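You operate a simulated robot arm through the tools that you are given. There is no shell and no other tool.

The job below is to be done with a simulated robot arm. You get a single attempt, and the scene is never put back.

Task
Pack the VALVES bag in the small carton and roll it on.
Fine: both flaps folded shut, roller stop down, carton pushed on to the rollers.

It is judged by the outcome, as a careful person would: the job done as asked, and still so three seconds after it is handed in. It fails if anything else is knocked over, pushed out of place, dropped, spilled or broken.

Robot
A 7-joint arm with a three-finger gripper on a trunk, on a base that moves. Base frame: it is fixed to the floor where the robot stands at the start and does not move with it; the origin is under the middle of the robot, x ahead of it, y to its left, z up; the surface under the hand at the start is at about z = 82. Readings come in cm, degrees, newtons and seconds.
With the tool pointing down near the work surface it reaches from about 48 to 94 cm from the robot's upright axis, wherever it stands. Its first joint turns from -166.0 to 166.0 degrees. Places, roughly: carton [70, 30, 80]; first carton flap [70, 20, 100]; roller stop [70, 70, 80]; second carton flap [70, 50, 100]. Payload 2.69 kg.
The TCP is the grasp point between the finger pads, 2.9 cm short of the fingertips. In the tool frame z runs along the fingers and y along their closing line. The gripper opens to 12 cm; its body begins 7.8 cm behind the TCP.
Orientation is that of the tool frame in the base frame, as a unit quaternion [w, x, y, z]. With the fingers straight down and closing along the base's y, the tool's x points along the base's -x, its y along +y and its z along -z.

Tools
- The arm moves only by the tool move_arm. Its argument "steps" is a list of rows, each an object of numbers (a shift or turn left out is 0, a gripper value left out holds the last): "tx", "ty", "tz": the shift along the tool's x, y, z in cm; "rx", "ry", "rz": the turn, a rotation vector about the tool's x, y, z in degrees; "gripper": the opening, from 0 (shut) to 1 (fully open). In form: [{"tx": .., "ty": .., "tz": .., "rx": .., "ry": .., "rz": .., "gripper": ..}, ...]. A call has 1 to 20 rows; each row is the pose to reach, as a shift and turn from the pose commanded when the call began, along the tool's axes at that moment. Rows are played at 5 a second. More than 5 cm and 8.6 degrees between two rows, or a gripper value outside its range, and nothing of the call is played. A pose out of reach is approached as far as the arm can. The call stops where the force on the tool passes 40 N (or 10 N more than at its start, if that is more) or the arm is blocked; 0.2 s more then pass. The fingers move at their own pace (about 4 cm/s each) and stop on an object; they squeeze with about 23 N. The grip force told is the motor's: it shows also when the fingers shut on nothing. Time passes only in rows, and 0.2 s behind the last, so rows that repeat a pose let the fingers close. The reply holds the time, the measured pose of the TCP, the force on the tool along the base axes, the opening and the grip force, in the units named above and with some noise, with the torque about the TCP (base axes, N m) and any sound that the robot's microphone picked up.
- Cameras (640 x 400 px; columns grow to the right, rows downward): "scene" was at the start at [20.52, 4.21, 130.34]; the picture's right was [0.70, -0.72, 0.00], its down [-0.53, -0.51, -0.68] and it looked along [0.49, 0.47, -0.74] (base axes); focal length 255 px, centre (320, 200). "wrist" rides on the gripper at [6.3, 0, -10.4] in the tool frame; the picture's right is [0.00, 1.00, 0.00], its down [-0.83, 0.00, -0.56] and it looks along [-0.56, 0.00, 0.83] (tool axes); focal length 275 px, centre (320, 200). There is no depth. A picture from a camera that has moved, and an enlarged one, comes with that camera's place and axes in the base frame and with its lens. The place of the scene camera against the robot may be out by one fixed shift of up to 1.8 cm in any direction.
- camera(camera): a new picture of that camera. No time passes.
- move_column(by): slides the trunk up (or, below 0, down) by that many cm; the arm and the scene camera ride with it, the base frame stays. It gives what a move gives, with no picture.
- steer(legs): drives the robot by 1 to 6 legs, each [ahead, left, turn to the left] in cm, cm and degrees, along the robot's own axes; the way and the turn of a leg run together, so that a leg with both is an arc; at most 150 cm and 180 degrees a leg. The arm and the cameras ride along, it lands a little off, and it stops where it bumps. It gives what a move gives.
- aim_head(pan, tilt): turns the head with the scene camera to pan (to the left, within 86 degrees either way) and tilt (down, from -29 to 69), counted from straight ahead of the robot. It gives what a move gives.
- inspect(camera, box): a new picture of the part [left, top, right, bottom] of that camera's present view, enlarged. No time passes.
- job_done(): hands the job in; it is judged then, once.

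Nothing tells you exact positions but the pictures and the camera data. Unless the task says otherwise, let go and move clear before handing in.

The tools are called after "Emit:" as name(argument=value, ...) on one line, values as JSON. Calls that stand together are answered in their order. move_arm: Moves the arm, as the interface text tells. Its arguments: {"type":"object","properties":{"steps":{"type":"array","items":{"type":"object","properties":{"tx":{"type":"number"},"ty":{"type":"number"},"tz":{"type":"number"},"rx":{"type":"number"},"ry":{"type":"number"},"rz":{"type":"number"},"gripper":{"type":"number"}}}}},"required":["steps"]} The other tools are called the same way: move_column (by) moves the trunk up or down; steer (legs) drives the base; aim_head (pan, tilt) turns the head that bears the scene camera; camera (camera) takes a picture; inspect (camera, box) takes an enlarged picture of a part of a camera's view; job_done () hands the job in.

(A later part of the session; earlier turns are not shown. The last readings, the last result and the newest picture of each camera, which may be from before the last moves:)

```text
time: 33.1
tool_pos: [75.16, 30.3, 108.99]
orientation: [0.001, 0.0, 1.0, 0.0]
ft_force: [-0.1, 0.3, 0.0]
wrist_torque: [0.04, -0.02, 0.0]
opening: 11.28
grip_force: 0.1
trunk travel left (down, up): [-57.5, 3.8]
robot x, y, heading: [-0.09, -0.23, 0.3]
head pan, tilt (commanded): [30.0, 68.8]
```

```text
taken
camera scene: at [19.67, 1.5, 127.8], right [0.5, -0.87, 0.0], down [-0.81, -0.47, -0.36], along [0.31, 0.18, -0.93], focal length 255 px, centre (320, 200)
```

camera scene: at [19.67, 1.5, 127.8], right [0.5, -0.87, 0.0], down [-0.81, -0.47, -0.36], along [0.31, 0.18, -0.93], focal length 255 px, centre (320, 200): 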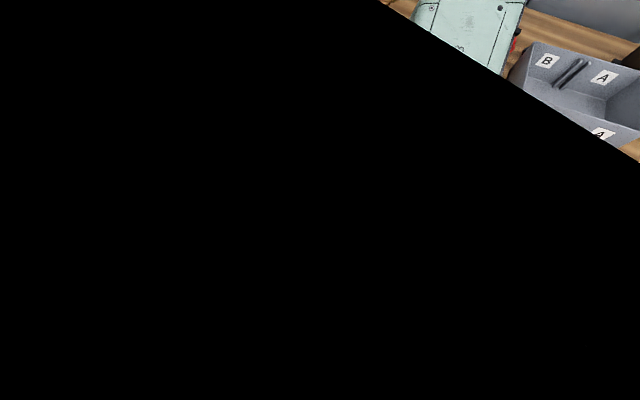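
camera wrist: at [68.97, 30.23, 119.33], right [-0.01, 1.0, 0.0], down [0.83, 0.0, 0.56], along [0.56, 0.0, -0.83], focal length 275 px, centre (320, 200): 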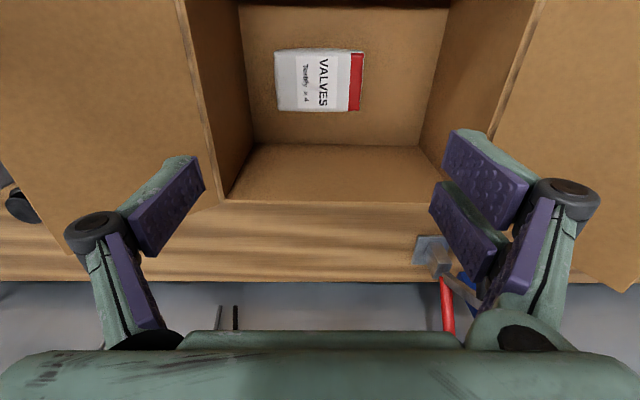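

The green dome is the robot's own shoulder and the floor to the left looks clear. Now I close the fingers and carry the hand over to the right of the right flap, ready to push it in.

Emit:
aim_head(pan=35, tilt=42)

Emit:
move_arm(steps=[{"gripper": 0.6, "tx": 0.8}, {"gripper": 0.3, "tx": 0.8, "ty": -3}, {"gripper": 0, "tx": 0.8, "ty": -7}, {"gripper": 0, "tx": 0.8, "ty": -11}, {"gripper": 0, "tx": 0.8, "ty": -15}, {"gripper": 0, "tx": 0.8, "ty": -19}, {"gripper": 0, "tx": 0.8, "ty": -23}, {"gripper": 0, "tx": 0.8, "ty": -26}, {"gripper": 0, "tx": 0.8, "ty": -28}, {"gripper": 0, "tx": 0.8, "ty": -28}])

Emit:
camera(camera="scene")

Emit:
camera(camera="wrist")

```text
time: 34.0
tool_pos: [75.19, 30.35, 108.9]
orientation: [0.0, 0.0, 1.0, 0.0]
ft_force: [-0.5, 0.0, -1.0]
wrist_torque: [0.0, -0.03, -0.01]
opening: 11.29
grip_force: 0.2
trunk travel left (down, up): [-57.5, 3.8]
robot x, y, heading: [-0.02, -0.13, -0.0]
head pan, tilt (commanded): [35.0, 42.0]
```

```text
time: 36.2
tool_pos: [74.12, 2.09, 108.8]
orientation: [0.0, 0.0, 1.0, 0.001]
ft_force: [0.2, -0.4, 0.1]
wrist_torque: [-0.01, -0.03, 0.03]
opening: 0.0
grip_force: 23.2
trunk travel left (down, up): [-57.5, 3.8]
robot x, y, heading: [0.07, -0.02, 0.1]
head pan, tilt (commanded): [35.0, 42.0]
```

```text
taken
camera scene: at [21.68, 3.5, 131.12], right [0.57, -0.82, 0.0], down [-0.55, -0.38, -0.74], along [0.61, 0.43, -0.67], focal length 255 px, centre (320, 200)
```

scene: 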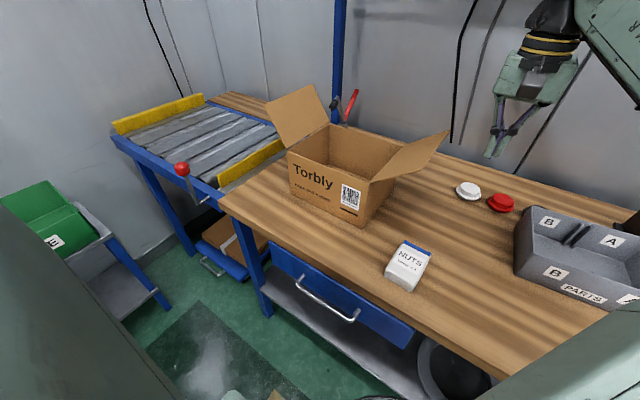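

```text
taken
camera wrist: at [68.03, 2.0, 119.23], right [-0.01, 1.0, 0.0], down [0.83, 0.0, 0.56], along [0.56, 0.0, -0.83], focal length 275 px, centre (320, 200)
```

wrist: 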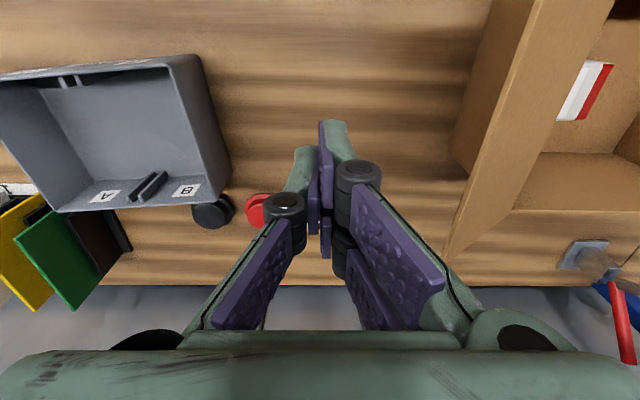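

Emit:
inspect(camera="wrist", box=[400, 0, 640, 290])

Emit:
inspect(camera="scene", box=[250, 70, 460, 240])

```text
1.38 times, centred on (520, 145) of wrist
camera zoom: at [68.03, 2.0, 119.23], right [-0.01, 1.0, 0.0], down [0.83, 0.0, 0.56], along [0.56, 0.0, -0.83], focal length 380 px, centre (44, 276)
```

zoom: 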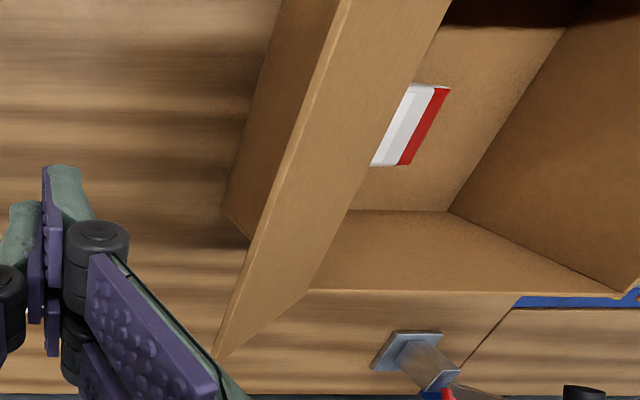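

```text
2.35 times, centred on (355, 155) of scene
camera zoom: at [21.68, 3.5, 131.12], right [0.57, -0.82, 0.0], down [-0.55, -0.38, -0.74], along [0.61, 0.43, -0.67], focal length 600 px, centre (238, 306)
```

zoom: 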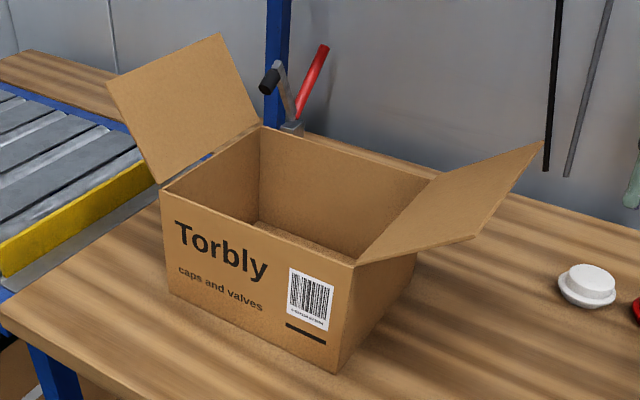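

The right flap's free edge is at y≈11.5, z≈104, and the closed fingers are at y≈2. I lower them to tip height 100 and sweep gently towards the flap.

Emit:
move_arm(steps=[{"tz": 3}, {"tz": 5.8}, {"tz": 5.8, "ty": 2}, {"tz": 5.8, "ty": 4}, {"tz": 5.8, "ty": 5.5}, {"tz": 5.8, "ty": 7}, {"tz": 5.8, "ty": 8}, {"tz": 5.8, "ty": 9}, {"tz": 5.8, "ty": 10}, {"tz": 5.8, "ty": 11}, {"tz": 5.8, "ty": 12}, {"tz": 5.8, "ty": 13}])

Emit:
inspect(camera="scene", box=[250, 30, 510, 240])

Emit:
camera(camera="wrist")

```text
time: 38.8
tool_pos: [74.3, 15.26, 102.9]
orientation: [0.0, -0.001, 1.0, 0.0]
ft_force: [-0.3, 0.2, -0.6]
wrist_torque: [0.02, -0.01, 0.05]
opening: 0.0
grip_force: 23.1
trunk travel left (down, up): [-57.5, 3.8]
robot x, y, heading: [0.15, 0.15, -0.1]
head pan, tilt (commanded): [35.0, 42.0]
```

```text
1.90 times, centred on (380, 135) of scene
camera zoom: at [21.68, 3.51, 131.11], right [0.57, -0.82, 0.0], down [-0.55, -0.38, -0.74], along [0.61, 0.43, -0.67], focal length 485 px, centre (206, 324)
```

zoom: 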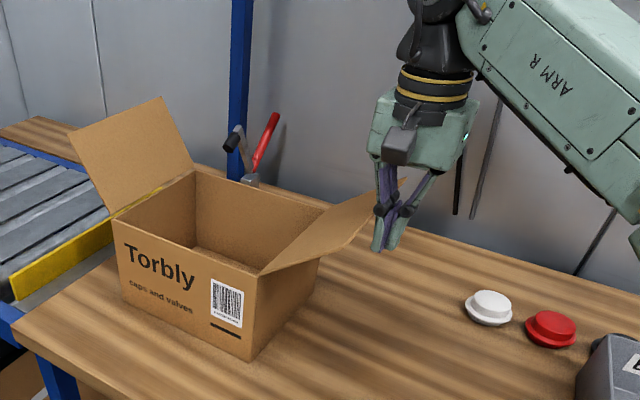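

```text
taken
camera wrist: at [68.09, 15.15, 113.34], right [-0.01, 1.0, 0.0], down [0.83, 0.0, 0.56], along [0.56, 0.0, -0.83], focal length 275 px, centre (320, 200)
```

wrist: 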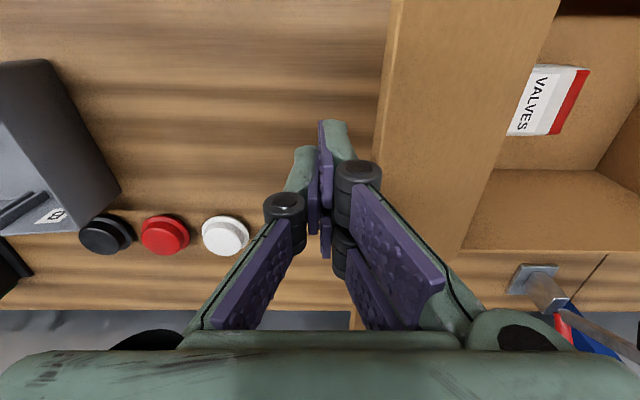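

The carton slid about 5 cm towards the rollers instead of the flap turning, so the hinge resists a fast push. That is the way the carton must go anyway; I'll test a much slower push to see if the flap gives.

Emit:
move_arm(steps=[{"ty": 0.15}, {"ty": 0.3}, {"ty": 0.45}, {"ty": 0.6}, {"ty": 0.75}, {"ty": 0.9}, {"ty": 1.05}, {"ty": 1.2}, {"ty": 1.35}, {"ty": 1.5}, {"ty": 1.65}, {"ty": 1.8}, {"ty": 1.95}, {"ty": 2.1}, {"ty": 2.25}, {"ty": 2.4}])

Emit:
inspect(camera="scene", box=[250, 30, 510, 240])

Emit:
camera(camera="wrist")

```text
time: 42.2
tool_pos: [74.42, 17.57, 103.14]
orientation: [-0.001, -0.001, 1.0, -0.001]
ft_force: [-0.4, -1.1, 2.1]
wrist_torque: [0.1, -0.01, 0.01]
opening: 0.0
grip_force: 23.7
trunk travel left (down, up): [-57.5, 3.8]
robot x, y, heading: [-0.07, 0.04, 0.0]
head pan, tilt (commanded): [35.0, 42.0]
```

```text
1.90 times, centred on (380, 135) of scene
camera zoom: at [21.66, 3.48, 131.12], right [0.57, -0.82, 0.0], down [-0.55, -0.38, -0.74], along [0.61, 0.43, -0.67], focal length 485 px, centre (206, 324)
```

zoom: 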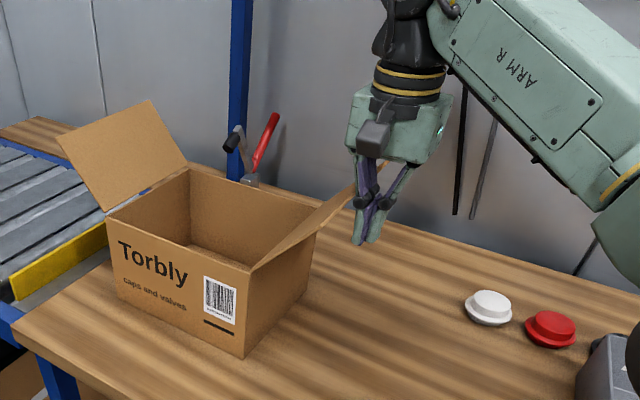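

```text
taken
camera wrist: at [68.16, 17.53, 113.43], right [0.0, 1.0, 0.0], down [0.83, 0.0, 0.56], along [0.56, 0.0, -0.83], focal length 275 px, centre (320, 200)
```

wrist: 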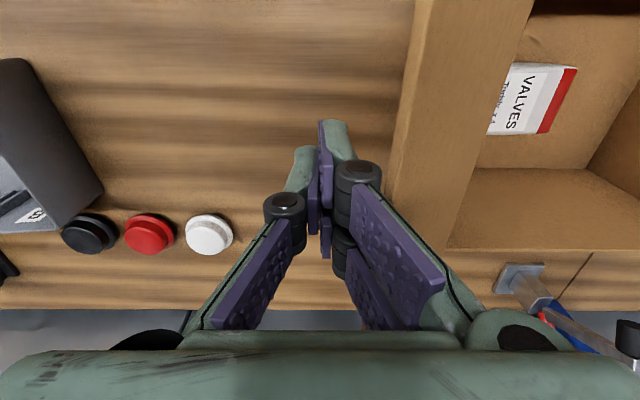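

A slow push does turn the flap (now about 48° up) with less carton slide, so the hinge is damped. The flap edge is catching at the knuckles; I raise the hand along with the edge and keep pushing slowly on an arc.

Emit:
move_arm(steps=[{"tz": -1}, {"tz": -2}, {"tz": -3}, {"tz": -4}, {"tz": -4, "ty": 0.2}, {"tz": -4.1, "ty": 0.4}, {"tz": -4.2, "ty": 0.6}, {"tz": -4.3, "ty": 0.8}, {"tz": -4.4, "ty": 1.0}, {"tz": -4.5, "ty": 1.2}, {"tz": -4.6, "ty": 1.4}, {"tz": -4.7, "ty": 1.6}, {"tz": -4.8, "ty": 1.8}, {"tz": -4.9, "ty": 2.0}, {"tz": -5.0, "ty": 2.2}, {"tz": -5.1, "ty": 2.4}, {"tz": -5.2, "ty": 2.6}, {"tz": -5.3, "ty": 2.8}, {"tz": -5.4, "ty": 3.0}, {"tz": -5.5, "ty": 3.2}])

Emit:
inspect(camera="scene", box=[250, 30, 510, 240])

Emit:
camera(camera="wrist")

```text
time: 46.4
tool_pos: [74.28, 20.83, 108.49]
orientation: [-0.001, -0.001, 1.0, 0.001]
ft_force: [0.1, -0.7, 0.8]
wrist_torque: [-0.01, -0.01, -0.03]
opening: 0.0
grip_force: 23.0
trunk travel left (down, up): [-57.5, 3.8]
robot x, y, heading: [-0.08, -0.28, 0.1]
head pan, tilt (commanded): [35.0, 42.0]
```

```text
1.90 times, centred on (380, 135) of scene
camera zoom: at [21.68, 3.49, 131.12], right [0.57, -0.82, 0.0], down [-0.55, -0.38, -0.74], along [0.61, 0.43, -0.67], focal length 485 px, centre (206, 324)
```

zoom: 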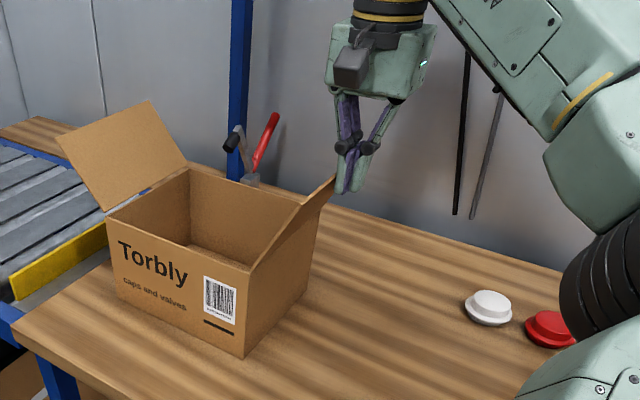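

```text
taken
camera wrist: at [68.11, 20.75, 118.92], right [0.0, 1.0, 0.0], down [0.83, 0.0, 0.56], along [0.56, 0.0, -0.83], focal length 275 px, centre (320, 200)
```

wrist: 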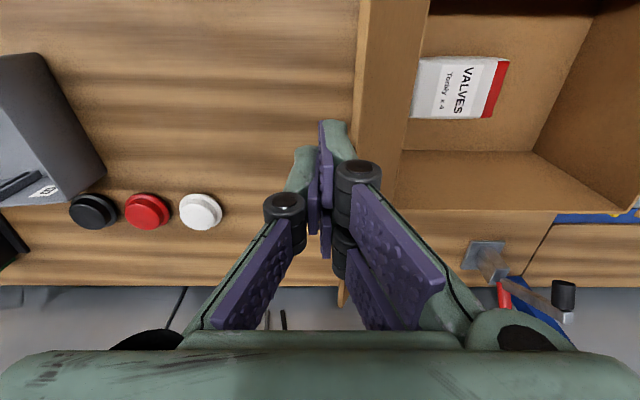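

The carton stayed put this time and the flap is now about 64° up. I keep pushing slowly at this height to bring it past vertical.

Emit:
move_arm(steps=[{"ty": 0.25}, {"ty": 0.5}, {"ty": 0.75}, {"ty": 1.0}, {"ty": 1.25}, {"ty": 1.5}, {"ty": 1.75}, {"ty": 2.0}, {"ty": 2.25}, {"ty": 2.5}, {"ty": 2.75}, {"ty": 3.0}, {"ty": 3.25}, {"ty": 3.5}, {"ty": 3.75}, {"ty": 4.0}, {"ty": 4.25}, {"ty": 4.5}, {"ty": 4.75}, {"ty": 5.0}])

Emit:
inspect(camera="scene", box=[250, 30, 510, 240])

Emit:
camera(camera="wrist")

```text
time: 50.6
tool_pos: [74.2, 25.89, 108.56]
orientation: [0.0, -0.001, 1.0, -0.001]
ft_force: [-0.2, -3.7, 7.1]
wrist_torque: [0.02, 0.01, 0.05]
opening: 0.0
grip_force: 23.5
trunk travel left (down, up): [-57.5, 3.8]
robot x, y, heading: [0.27, -0.13, -0.1]
head pan, tilt (commanded): [35.0, 42.0]
```

```text
1.90 times, centred on (380, 135) of scene
camera zoom: at [21.64, 3.49, 131.11], right [0.57, -0.82, 0.0], down [-0.55, -0.38, -0.74], along [0.61, 0.43, -0.67], focal length 485 px, centre (206, 324)
```

zoom: 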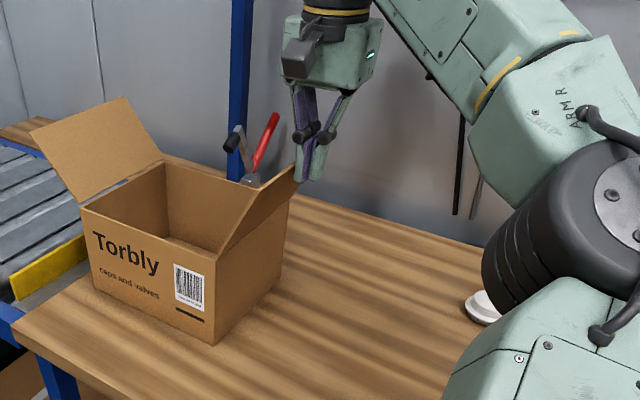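

```text
taken
camera wrist: at [68.05, 25.78, 118.92], right [-0.01, 1.0, 0.0], down [0.83, 0.01, 0.56], along [0.56, 0.0, -0.83], focal length 275 px, centre (320, 200)
```

wrist: 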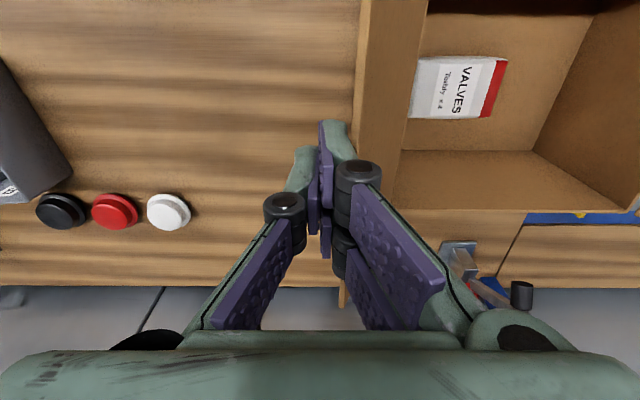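

The flap jammed against the sloped finger sides and the carton slid another 5 cm (now y≈32–56), still in the right direction. I'll back off, tilt the hand so the fingers point towards the flap from below its edge, and lift-push it over.

Emit:
move_arm(steps=[{"ty": -1}, {"ty": -2}, {"ty": -3}, {"ty": -3.5, "rx": -7}, {"ty": -3.5, "rx": -14}, {"ty": -3.5, "rx": -21}, {"ty": -3.5, "rx": -28}, {"ty": -3.5, "rx": -35}, {"ty": -3.5, "rx": -35}])

Emit:
inspect(camera="scene", box=[250, 30, 510, 240])

Emit:
camera(camera="wrist")

```text
time: 52.6
tool_pos: [74.35, 22.32, 108.49]
orientation: [0.0, 0.0, 0.954, 0.301]
ft_force: [-0.3, -0.8, -0.3]
wrist_torque: [0.01, 0.0, 0.01]
opening: 0.02
grip_force: 23.0
trunk travel left (down, up): [-57.5, 3.8]
robot x, y, heading: [0.17, -0.29, 0.1]
head pan, tilt (commanded): [35.0, 42.0]
```

```text
1.90 times, centred on (380, 135) of scene
camera zoom: at [21.67, 3.5, 131.12], right [0.57, -0.82, 0.0], down [-0.55, -0.38, -0.74], along [0.61, 0.43, -0.67], focal length 485 px, centre (206, 324)
```

zoom: 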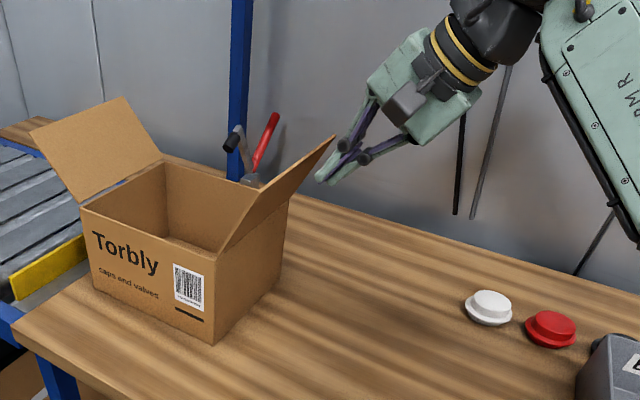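

```text
taken
camera wrist: at [68.18, 16.26, 116.99], right [-0.01, 0.82, 0.57], down [0.83, -0.32, 0.46], along [0.56, 0.48, -0.68], focal length 275 px, centre (320, 200)
```

wrist: 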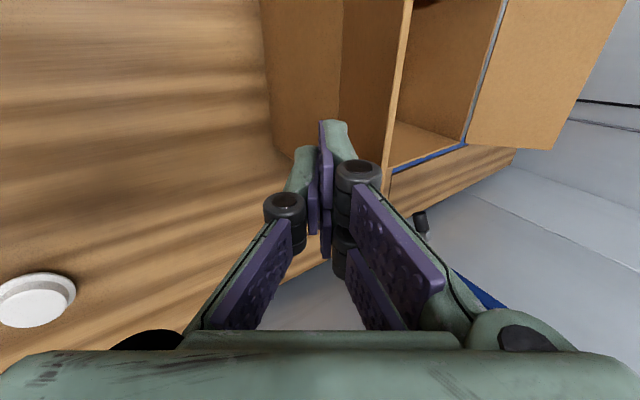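

The hand is tilted 35° with the fingers pointing towards the underside of the flap edge. I lower it slightly and push up and inward along the flap's arc.

Emit:
move_arm(steps=[{"ty": -0.72, "tz": 1.02}, {"ty": -1.43, "tz": 2.05}, {"ty": -0.62, "tz": 2.62}, {"ty": 0.2, "tz": 3.2}, {"ty": 0.51, "tz": 3.29}, {"ty": 0.81, "tz": 3.38}, {"ty": 1.11, "tz": 3.47}, {"ty": 1.42, "tz": 3.56}, {"ty": 1.72, "tz": 3.65}, {"ty": 2.02, "tz": 3.74}, {"ty": 2.32, "tz": 3.83}, {"ty": 2.63, "tz": 3.92}, {"ty": 2.93, "tz": 4.01}, {"ty": 3.23, "tz": 4.1}, {"ty": 3.54, "tz": 4.19}, {"ty": 3.84, "tz": 4.28}, {"ty": 4.14, "tz": 4.37}, {"ty": 4.45, "tz": 4.46}])

Emit:
inspect(camera="scene", box=[250, 30, 510, 240])

Emit:
camera(camera="wrist")

```text
time: 56.4
tool_pos: [74.36, 28.72, 107.37]
orientation: [0.0, 0.0, 0.954, 0.301]
ft_force: [0.4, 0.0, 0.5]
wrist_torque: [-0.01, 0.01, -0.01]
opening: 0.02
grip_force: 22.9
trunk travel left (down, up): [-57.5, 3.8]
robot x, y, heading: [0.02, 0.05, -0.1]
head pan, tilt (commanded): [35.0, 42.0]
```

```text
1.90 times, centred on (380, 135) of scene
camera zoom: at [21.68, 3.5, 131.12], right [0.57, -0.82, 0.0], down [-0.55, -0.38, -0.74], along [0.61, 0.43, -0.67], focal length 485 px, centre (206, 324)
```

zoom: 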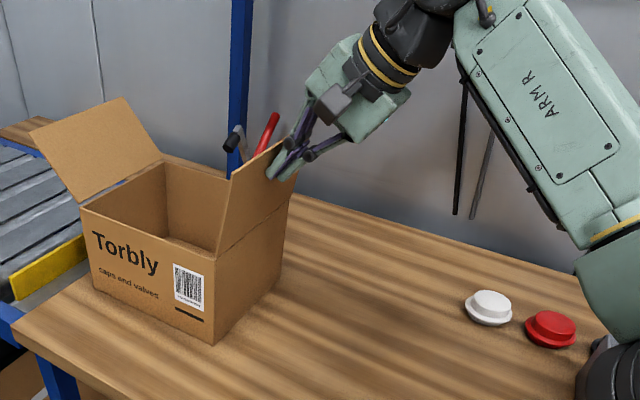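

```text
taken
camera wrist: at [68.18, 22.55, 115.79], right [-0.01, 0.82, 0.57], down [0.83, -0.32, 0.46], along [0.56, 0.48, -0.68], focal length 275 px, centre (320, 200)
```

wrist: 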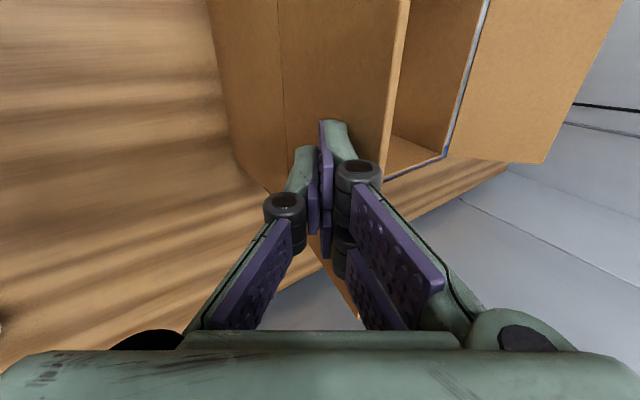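

The tilted push worked: the flap is nearly vertical and the carton didn't move. I continue along the arc, leaning the flap inward.

Emit:
move_arm(steps=[{"ty": 0.55, "tz": 0.08}, {"ty": 1.11, "tz": 0.16}, {"ty": 1.39, "tz": 0.37}, {"ty": 1.68, "tz": 0.57}, {"ty": 1.97, "tz": 0.77}, {"ty": 2.25, "tz": 0.97}, {"ty": 2.54, "tz": 1.17}, {"ty": 2.8, "tz": 1.41}, {"ty": 3.07, "tz": 1.64}, {"ty": 3.34, "tz": 1.85}, {"ty": 3.54, "tz": 2.18}, {"ty": 3.74, "tz": 2.5}, {"ty": 3.93, "tz": 2.76}, {"ty": 4.09, "tz": 3.05}, {"ty": 4.29, "tz": 3.37}, {"ty": 4.52, "tz": 3.66}, {"ty": 4.68, "tz": 3.95}, {"ty": 4.84, "tz": 4.25}])

Emit:
inspect(camera="scene", box=[250, 30, 510, 240])

Emit:
camera(camera="wrist")

```text
time: 60.2
tool_pos: [74.28, 34.92, 106.61]
orientation: [-0.001, 0.0, 0.954, 0.301]
ft_force: [0.0, 0.0, 0.3]
wrist_torque: [-0.03, 0.0, 0.01]
opening: 0.03
grip_force: 23.0
trunk travel left (down, up): [-57.5, 3.8]
robot x, y, heading: [0.02, 0.01, -0.0]
head pan, tilt (commanded): [35.0, 42.0]
```

```text
1.90 times, centred on (380, 135) of scene
camera zoom: at [21.68, 3.5, 131.12], right [0.57, -0.82, 0.0], down [-0.55, -0.38, -0.74], along [0.61, 0.43, -0.67], focal length 485 px, centre (206, 324)
```

zoom: 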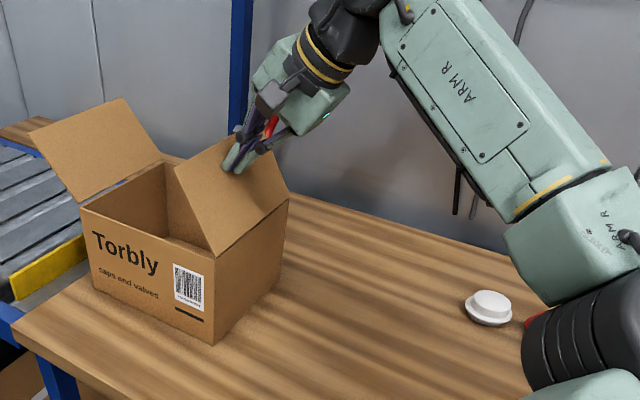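

```text
taken
camera wrist: at [68.05, 28.84, 115.18], right [-0.01, 0.82, 0.57], down [0.83, -0.32, 0.46], along [0.56, 0.48, -0.68], focal length 275 px, centre (320, 200)
```

wrist: 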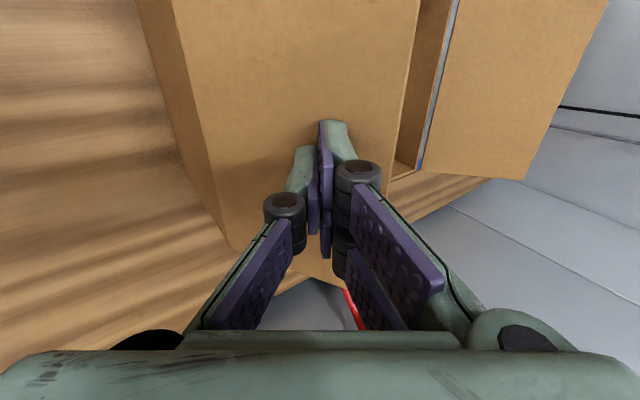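

The flap now leans inward at about 125°, carton still in place. I follow it down to nearly flat.

Emit:
move_arm(steps=[{"ty": 0.1, "tz": 0.38}, {"ty": 0.2, "tz": 0.75}, {"ty": 0.27, "tz": 1.1}, {"ty": 0.33, "tz": 1.45}, {"ty": 0.39, "tz": 1.8}, {"ty": 0.45, "tz": 2.15}, {"ty": 0.5, "tz": 2.43}, {"ty": 0.55, "tz": 2.7}, {"ty": 0.54, "tz": 3.07}, {"ty": 0.53, "tz": 3.43}, {"ty": 0.49, "tz": 3.83}, {"ty": 0.46, "tz": 4.23}, {"ty": 0.41, "tz": 4.56}, {"ty": 0.36, "tz": 4.89}, {"ty": 0.28, "tz": 5.26}, {"ty": 0.2, "tz": 5.64}])

Emit:
inspect(camera="scene", box=[250, 30, 510, 240])

Emit:
camera(camera="wrist")

```text
time: 63.6
tool_pos: [74.52, 38.29, 102.17]
orientation: [0.0, 0.0, 0.954, 0.301]
ft_force: [-0.5, -0.4, -0.1]
wrist_torque: [0.0, 0.0, -0.02]
opening: 0.02
grip_force: 22.8
trunk travel left (down, up): [-57.5, 3.8]
robot x, y, heading: [-0.01, 0.14, 0.1]
head pan, tilt (commanded): [35.0, 42.0]
```

```text
1.90 times, centred on (380, 135) of scene
camera zoom: at [21.68, 3.5, 131.12], right [0.57, -0.82, 0.0], down [-0.55, -0.38, -0.74], along [0.61, 0.43, -0.67], focal length 485 px, centre (206, 324)
```

zoom: 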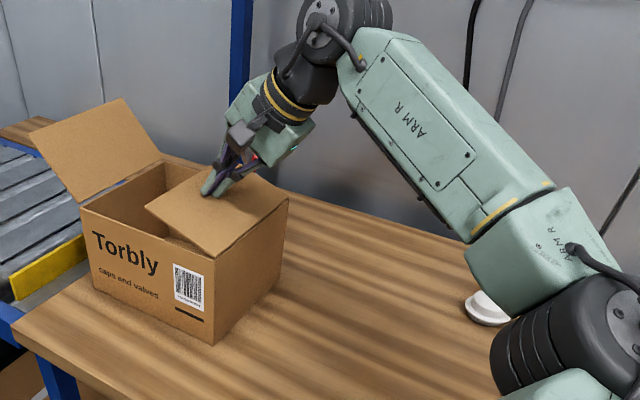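

```text
taken
camera wrist: at [68.23, 32.28, 110.71], right [-0.01, 0.82, 0.57], down [0.83, -0.32, 0.46], along [0.56, 0.48, -0.68], focal length 275 px, centre (320, 200)
```

wrist: 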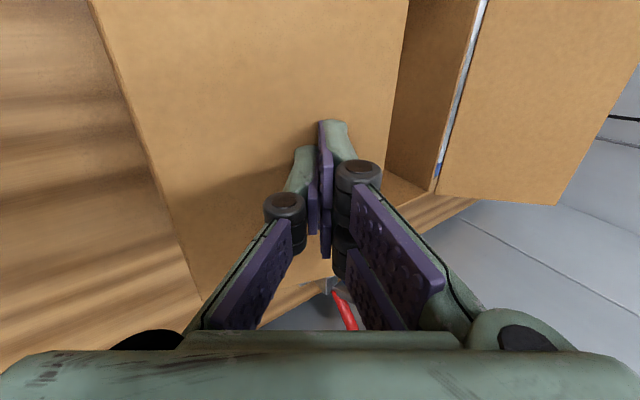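

Flap one is about 17° from flat. I press gently further down in small steps.

Emit:
move_arm(steps=[{"ty": -0.1, "tz": 0.18}, {"ty": -0.2, "tz": 0.35}, {"ty": -0.3, "tz": 0.53}, {"ty": -0.39, "tz": 0.7}, {"ty": -0.49, "tz": 0.88}, {"ty": -0.59, "tz": 1.05}, {"ty": -0.69, "tz": 1.23}, {"ty": -0.79, "tz": 1.4}, {"ty": -0.79, "tz": 1.4}])

Emit:
inspect(camera="scene", box=[250, 30, 510, 240])

Emit:
camera(camera="wrist")

```text
time: 65.6
tool_pos: [74.31, 38.47, 100.78]
orientation: [0.0, 0.0, 0.954, 0.3]
ft_force: [-0.2, -0.5, 0.8]
wrist_torque: [-0.02, 0.04, -0.01]
opening: 0.03
grip_force: 22.8
trunk travel left (down, up): [-57.5, 3.8]
robot x, y, heading: [-0.19, -0.07, -0.2]
head pan, tilt (commanded): [35.0, 42.0]
```

```text
1.90 times, centred on (380, 135) of scene
camera zoom: at [21.68, 3.5, 131.12], right [0.57, -0.82, 0.0], down [-0.55, -0.38, -0.74], along [0.61, 0.43, -0.67], focal length 485 px, centre (206, 324)
```

zoom: 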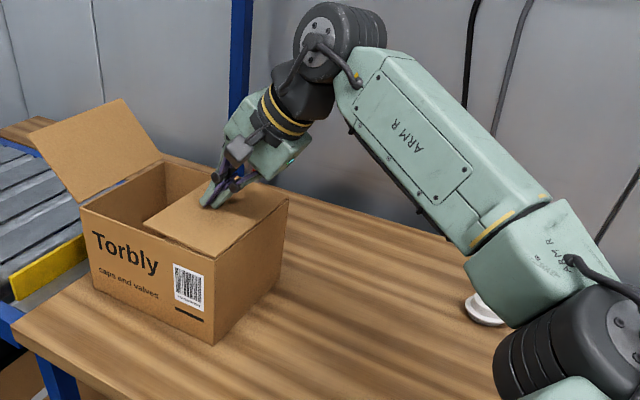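

```text
taken
camera wrist: at [68.1, 32.37, 109.12], right [-0.01, 0.82, 0.57], down [0.83, -0.32, 0.46], along [0.56, 0.48, -0.68], focal length 275 px, centre (320, 200)
```

wrist: 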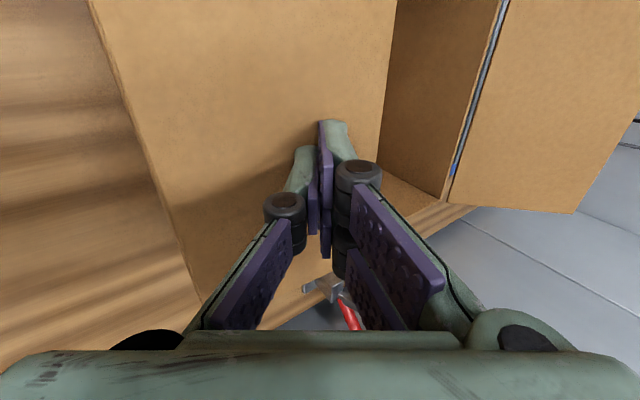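

About 7° left; I press another centimetre down in small steps.

Emit:
move_arm(steps=[{"ty": -0.08, "tz": 0.12}, {"ty": -0.17, "tz": 0.24}, {"ty": -0.25, "tz": 0.37}, {"ty": -0.34, "tz": 0.49}, {"ty": -0.43, "tz": 0.61}, {"ty": -0.5, "tz": 0.72}, {"ty": -0.57, "tz": 0.82}, {"ty": -0.57, "tz": 0.82}])

Emit:
inspect(camera="scene", box=[250, 80, 410, 220])

Emit:
camera(camera="wrist")

```text
time: 67.4
tool_pos: [74.32, 38.56, 99.97]
orientation: [0.002, 0.001, 0.953, 0.304]
ft_force: [5.1, -0.5, 21.0]
wrist_torque: [0.12, -0.1, -0.06]
opening: 0.02
grip_force: 22.7
trunk travel left (down, up): [-57.5, 3.8]
robot x, y, heading: [-0.01, 0.08, -0.1]
head pan, tilt (commanded): [35.0, 42.0]
```

```text
2.86 times, centred on (330, 150) of scene
camera zoom: at [21.55, 3.4, 131.17], right [0.57, -0.82, 0.0], down [-0.55, -0.38, -0.74], along [0.61, 0.43, -0.67], focal length 728 px, centre (291, 343)
```

zoom: 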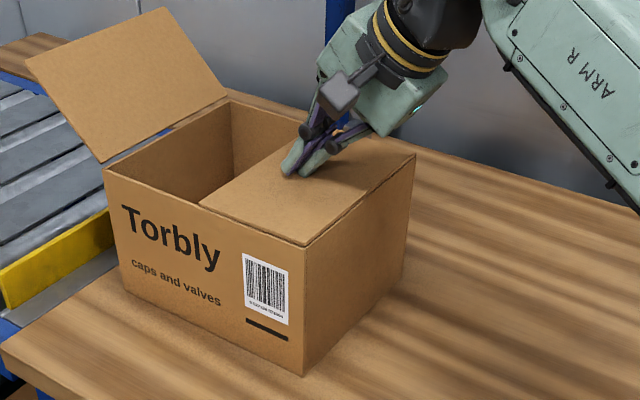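

```text
taken
camera wrist: at [68.0, 32.42, 108.39], right [-0.01, 0.82, 0.58], down [0.83, -0.32, 0.46], along [0.56, 0.48, -0.68], focal length 275 px, centre (320, 200)
```

wrist: 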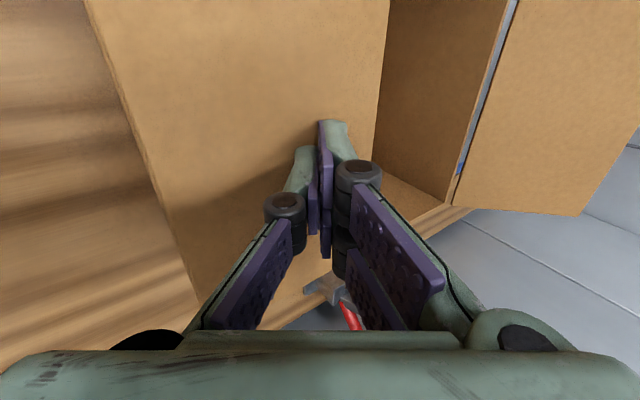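

The flap is flat and pressing back with 21 N, so it is against its rest. I lift off and see whether it stays shut.

Emit:
move_arm(steps=[{"ty": 0.57, "tz": -0.82}, {"ty": 1.15, "tz": -1.64}, {"ty": 2.3, "tz": -3.28}, {"ty": 3.4, "tz": -4.9}, {"ty": 4.6, "tz": -6.6}, {"ty": 5.7, "tz": -8.2}, {"ty": 5.7, "tz": -8.2}])

Emit:
inspect(camera="scene", box=[250, 80, 410, 220])

Emit:
camera(camera="wrist")

```text
time: 69.0
tool_pos: [74.23, 38.52, 109.61]
orientation: [0.0, 0.0, 0.954, 0.301]
ft_force: [-0.4, -0.1, -0.1]
wrist_torque: [-0.03, 0.03, -0.01]
opening: 0.01
grip_force: 23.1
trunk travel left (down, up): [-57.5, 3.8]
robot x, y, heading: [-0.03, -0.18, -0.4]
head pan, tilt (commanded): [35.0, 42.0]
```

```text
2.86 times, centred on (330, 150) of scene
camera zoom: at [21.68, 3.5, 131.11], right [0.57, -0.82, 0.0], down [-0.55, -0.38, -0.74], along [0.61, 0.43, -0.67], focal length 728 px, centre (291, 343)
```

zoom: 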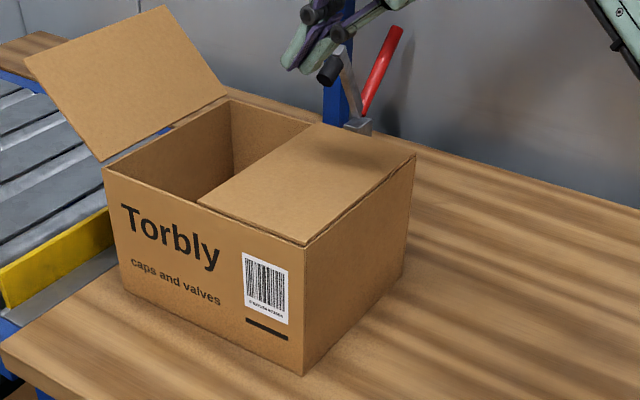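

```text
taken
camera wrist: at [68.18, 32.44, 118.08], right [0.0, 0.82, 0.57], down [0.83, -0.32, 0.46], along [0.56, 0.48, -0.68], focal length 275 px, centre (320, 200)
```

wrist: 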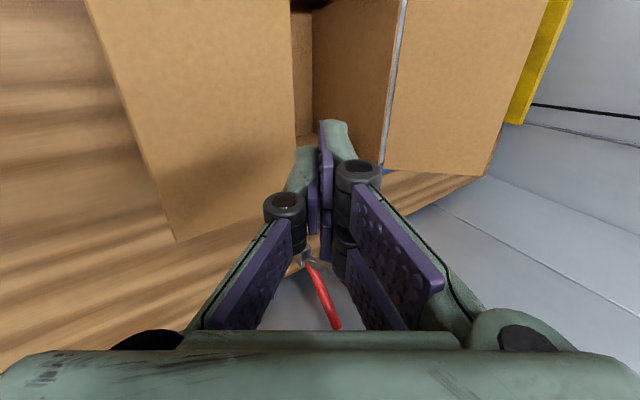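

The first flap stays shut. The second flap is out of comfortable reach from here, so I tuck the arm in front of the robot, upright, before driving the base left.

Emit:
move_arm(steps=[{"tx": 4, "rx": 7}, {"tx": 8, "rx": 14}, {"tx": 12, "rx": 21}, {"tx": 16, "rx": 28}, {"tx": 20, "rx": 35}, {"tx": 20, "ty": -3.28, "tz": -2.3, "rx": 35}, {"tx": 20, "ty": -6.55, "tz": -4.59, "rx": 35}, {"tx": 20, "ty": -9.83, "tz": -6.89, "rx": 35}, {"tx": 20, "ty": -13.1, "tz": -9.18, "rx": 35}, {"tx": 20, "ty": -16.38, "tz": -11.48, "rx": 35}, {"tx": 20, "ty": -19.66, "tz": -13.78, "rx": 35}, {"tx": 20, "ty": -22.9, "tz": -16.1, "rx": 35}, {"tx": 20, "ty": -26.2, "tz": -18.4, "rx": 35}, {"tx": 20, "ty": -26.2, "tz": -18.4, "rx": 35}])

Emit:
aim_head(pan=45, tilt=42)

Emit:
camera(camera="scene")

Emit:
camera(camera="wrist")

```text
time: 72.0
tool_pos: [54.49, 6.5, 109.62]
orientation: [0.001, -0.002, 1.0, 0.0]
ft_force: [0.1, 0.3, 0.2]
wrist_torque: [-0.02, -0.03, 0.03]
opening: 0.0
grip_force: 23.1
trunk travel left (down, up): [-57.5, 3.8]
robot x, y, heading: [-0.09, 0.07, 0.2]
head pan, tilt (commanded): [35.0, 42.0]
```

```text
time: 72.7
tool_pos: [54.38, 6.45, 109.72]
orientation: [0.001, 0.0, 1.0, 0.0]
ft_force: [-0.4, 0.0, 0.9]
wrist_torque: [0.01, -0.02, -0.02]
opening: 0.0
grip_force: 22.7
trunk travel left (down, up): [-57.5, 3.8]
robot x, y, heading: [0.13, 0.34, 0.3]
head pan, tilt (commanded): [45.0, 42.0]
```

```text
taken
camera scene: at [20.75, 4.61, 131.12], right [0.71, -0.71, 0.0], down [-0.47, -0.47, -0.74], along [0.53, 0.53, -0.67], focal length 255 px, centre (320, 200)
```

scene: 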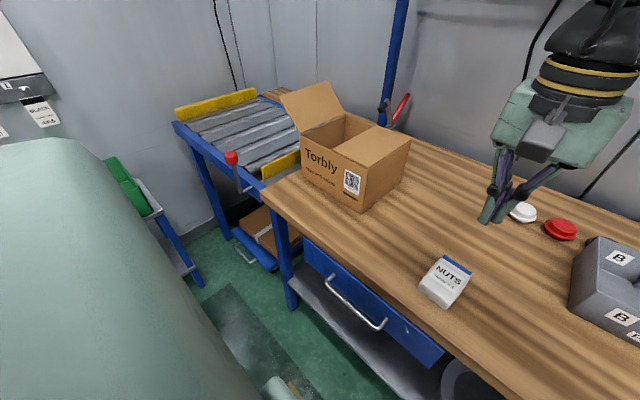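

```text
taken
camera wrist: at [48.2, 6.34, 120.12], right [0.0, 1.0, 0.0], down [0.83, 0.0, 0.56], along [0.56, 0.0, -0.83], focal length 275 px, centre (320, 200)
```

wrist: 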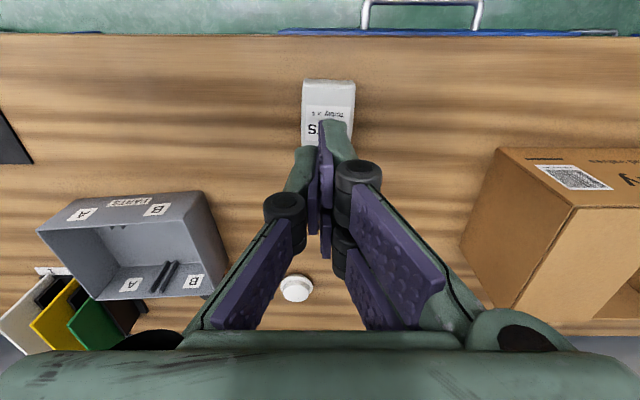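

The arm is tucked. I drive the base left in two legs, checking that it is free.

Emit:
steer(legs=[[0, 20, 0]])

Emit:
camera(camera="scene")

```text
time: 74.9
tool_pos: [54.36, 26.29, 109.67]
orientation: [0.0, 0.002, 1.0, -0.001]
ft_force: [0.0, 0.5, -0.2]
wrist_torque: [0.0, -0.02, -0.03]
opening: 0.01
grip_force: 22.7
trunk travel left (down, up): [-57.5, 3.8]
robot x, y, heading: [0.18, 20.12, -0.1]
head pan, tilt (commanded): [45.0, 42.0]
```

```text
taken
camera scene: at [20.8, 24.6, 131.11], right [0.7, -0.71, 0.0], down [-0.47, -0.47, -0.74], along [0.53, 0.52, -0.67], focal length 255 px, centre (320, 200)
```

scene: 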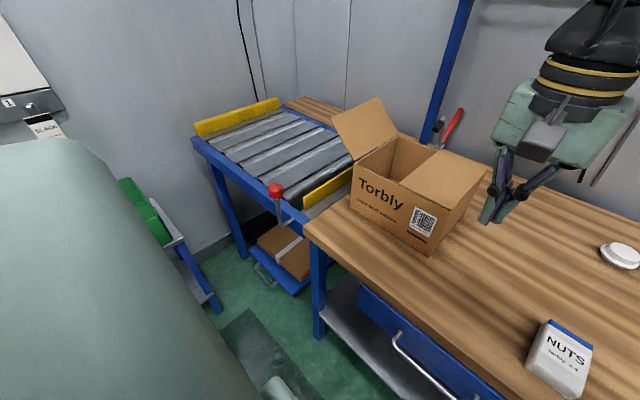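

That was free. Another 22 cm left.

Emit:
steer(legs=[[0, 22, 0]])

Emit:
camera(camera="scene")

Emit:
camera(camera="wrist")

```text
time: 77.2
tool_pos: [54.64, 47.56, 109.71]
orientation: [0.001, 0.004, 1.0, 0.0]
ft_force: [-0.2, 0.9, -0.1]
wrist_torque: [-0.01, 0.0, 0.02]
opening: 0.01
grip_force: 22.9
trunk travel left (down, up): [-57.5, 3.8]
robot x, y, heading: [0.1, 41.57, -0.6]
head pan, tilt (commanded): [45.0, 42.0]
```

```text
taken
camera scene: at [20.97, 46.02, 131.11], right [0.7, -0.71, 0.0], down [-0.48, -0.47, -0.74], along [0.53, 0.52, -0.67], focal length 255 px, centre (320, 200)
```

scene: 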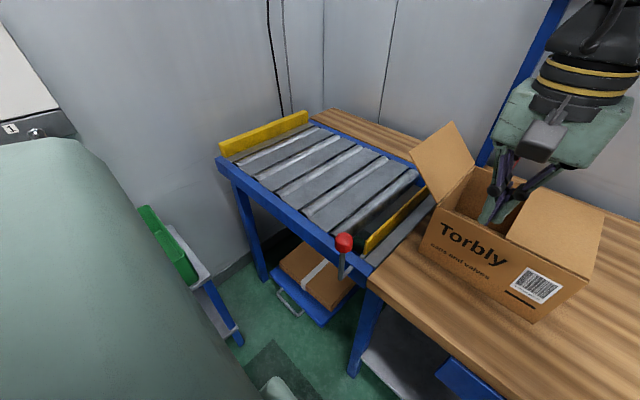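

```text
taken
camera wrist: at [48.44, 47.49, 120.12], right [0.0, 1.0, 0.0], down [0.83, 0.0, 0.56], along [0.56, 0.0, -0.83], focal length 275 px, centre (320, 200)
```

wrist: 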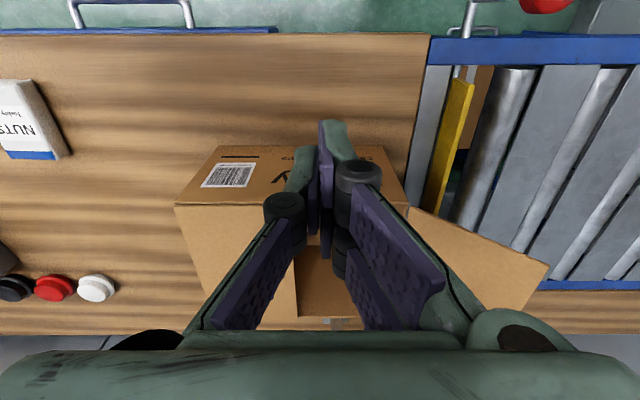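

Base is now at y≈41.6 and I have a good view of the stop and lever. I'll zoom in on them and on the second flap.

Emit:
inspect(camera="scene", box=[310, 170, 450, 290])

Emit:
inspect(camera="wrist", box=[400, 0, 600, 240])

Emit:
inspect(camera="scene", box=[400, 100, 640, 330])

```text
3.33 times, centred on (380, 230) of scene
camera zoom: at [20.97, 46.02, 131.11], right [0.7, -0.71, 0.0], down [-0.48, -0.47, -0.74], along [0.53, 0.52, -0.67], focal length 849 px, centre (120, 100)
```

zoom: 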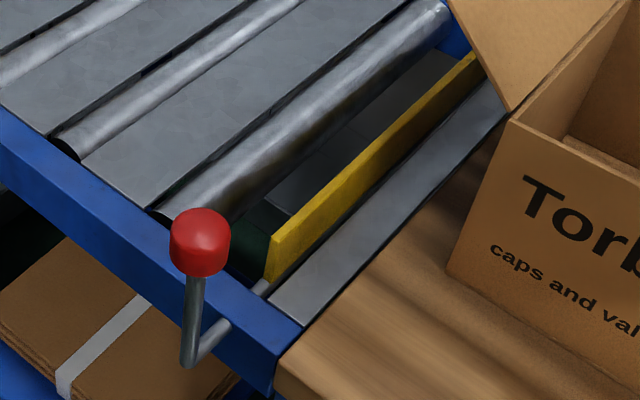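

```text
1.67 times, centred on (500, 120) of wrist
camera zoom: at [48.44, 47.49, 120.12], right [0.0, 1.0, 0.0], down [0.83, 0.0, 0.56], along [0.56, 0.0, -0.83], focal length 459 px, centre (20, 333)
```

zoom: 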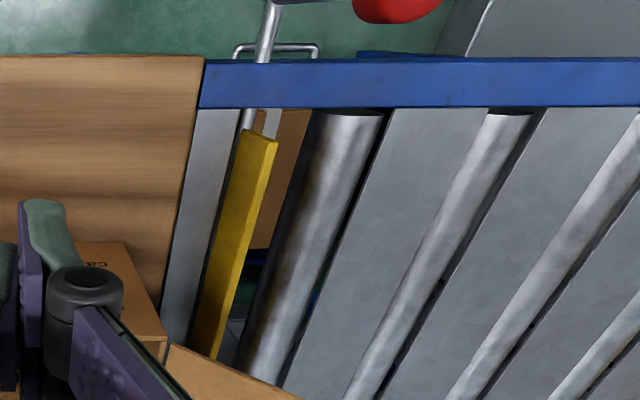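

```text
1.74 times, centred on (520, 215) of scene
camera zoom: at [20.97, 46.02, 131.11], right [0.7, -0.71, 0.0], down [-0.48, -0.47, -0.74], along [0.53, 0.52, -0.67], focal length 443 px, centre (-28, 174)
```

zoom: 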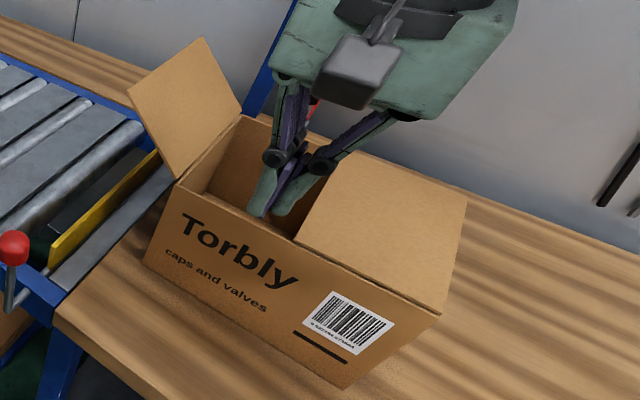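

The stop plate stands on the lever's shaft (y≈65.5) with an open gap to the first roller, so it tips towards the rollers; the knob is near (48, 65.5, 92). First the second flap: its hinge is at y≈56.3 and its edge at y≈64.7, z≈105, so I go round in front of it to the roller side and tilt the hand.

Emit:
move_arm(steps=[{"ty": 4}, {"ty": 8}, {"ty": 12}, {"ty": 16}, {"ty": 20}, {"ty": 24}, {"ty": 28}, {"ty": 28, "rx": 8}, {"ty": 28, "rx": 16}, {"ty": 28, "rx": 24}, {"ty": 28, "rx": 32}, {"ty": 28, "rx": 40}, {"ty": 28, "rx": 40}])

Emit:
camera(camera="scene")

Emit:
camera(camera="wrist")

```text
time: 80.0
tool_pos: [53.88, 75.09, 93.49]
orientation: [-0.002, 0.004, 0.94, -0.341]
ft_force: [-0.8, 0.7, -0.1]
wrist_torque: [0.0, 0.01, -0.02]
opening: 0.02
grip_force: 23.6
out of reach, approached as far as the arm can: row 9, 10, 11, 12, 13
trunk travel left (down, up): [-57.5, 3.8]
robot x, y, heading: [0.31, 41.12, -0.5]
head pan, tilt (commanded): [45.0, 42.0]
```

```text
taken
camera scene: at [20.97, 45.99, 131.12], right [0.7, -0.71, 0.0], down [-0.48, -0.47, -0.74], along [0.53, 0.52, -0.67], focal length 255 px, centre (320, 200)
```

scene: 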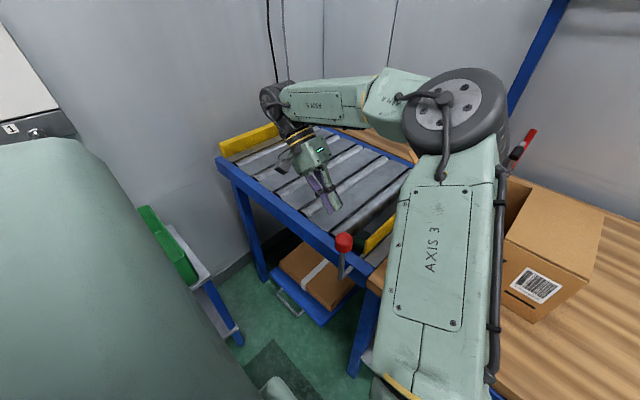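

```text
taken
camera wrist: at [47.75, 81.64, 101.5], right [0.0, 0.77, -0.64], down [0.83, 0.35, 0.42], along [0.55, -0.54, -0.64], focal length 275 px, centre (320, 200)
```

wrist: 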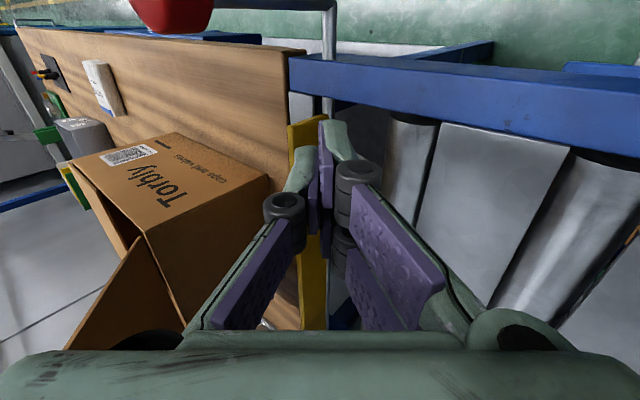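

The 40° tilt is too much for the wrist on this side (the hand sank to z=93), though nothing was touched. I'll take the tilt out again and look.

Emit:
move_arm(steps=[{"rx": -8}, {"rx": -16}, {"rx": -24}, {"rx": -32}, {"rx": -40}, {"rx": -40}])

Emit:
camera(camera="scene")

Emit:
camera(camera="wrist")

```text
time: 81.4
tool_pos: [53.47, 74.81, 93.21]
orientation: [0.0, 0.004, 1.0, 0.001]
ft_force: [-0.6, 0.6, 0.6]
wrist_torque: [0.0, 0.04, -0.01]
opening: 0.01
grip_force: 23.1
trunk travel left (down, up): [-57.5, 3.8]
robot x, y, heading: [0.17, 41.64, -0.7]
head pan, tilt (commanded): [45.0, 42.0]
```

```text
taken
camera scene: at [20.97, 46.0, 131.12], right [0.7, -0.71, 0.0], down [-0.48, -0.47, -0.74], along [0.53, 0.52, -0.67], focal length 255 px, centre (320, 200)
```

scene: 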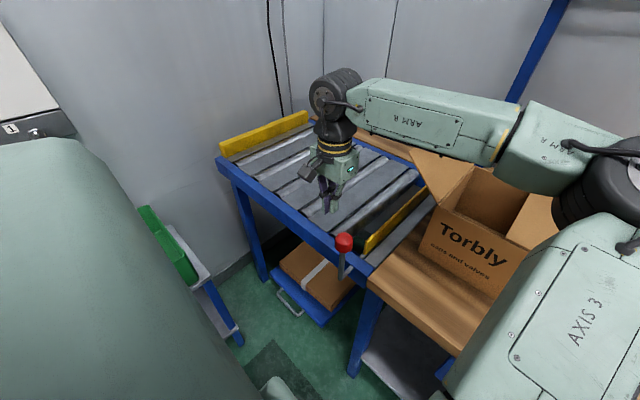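

```text
taken
camera wrist: at [47.4, 74.72, 103.58], right [0.0, 1.0, 0.0], down [0.83, 0.0, 0.56], along [0.56, 0.0, -0.83], focal length 275 px, centre (320, 200)
```

wrist: 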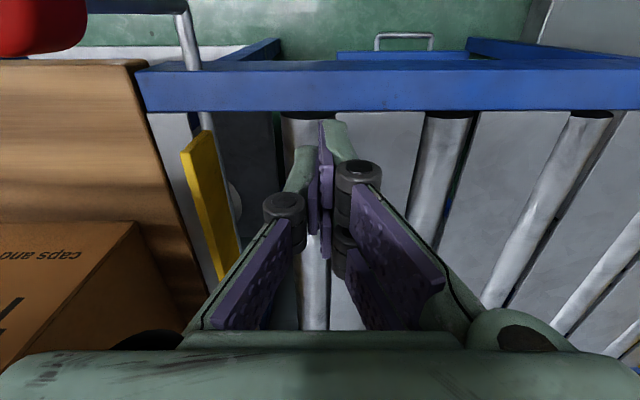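

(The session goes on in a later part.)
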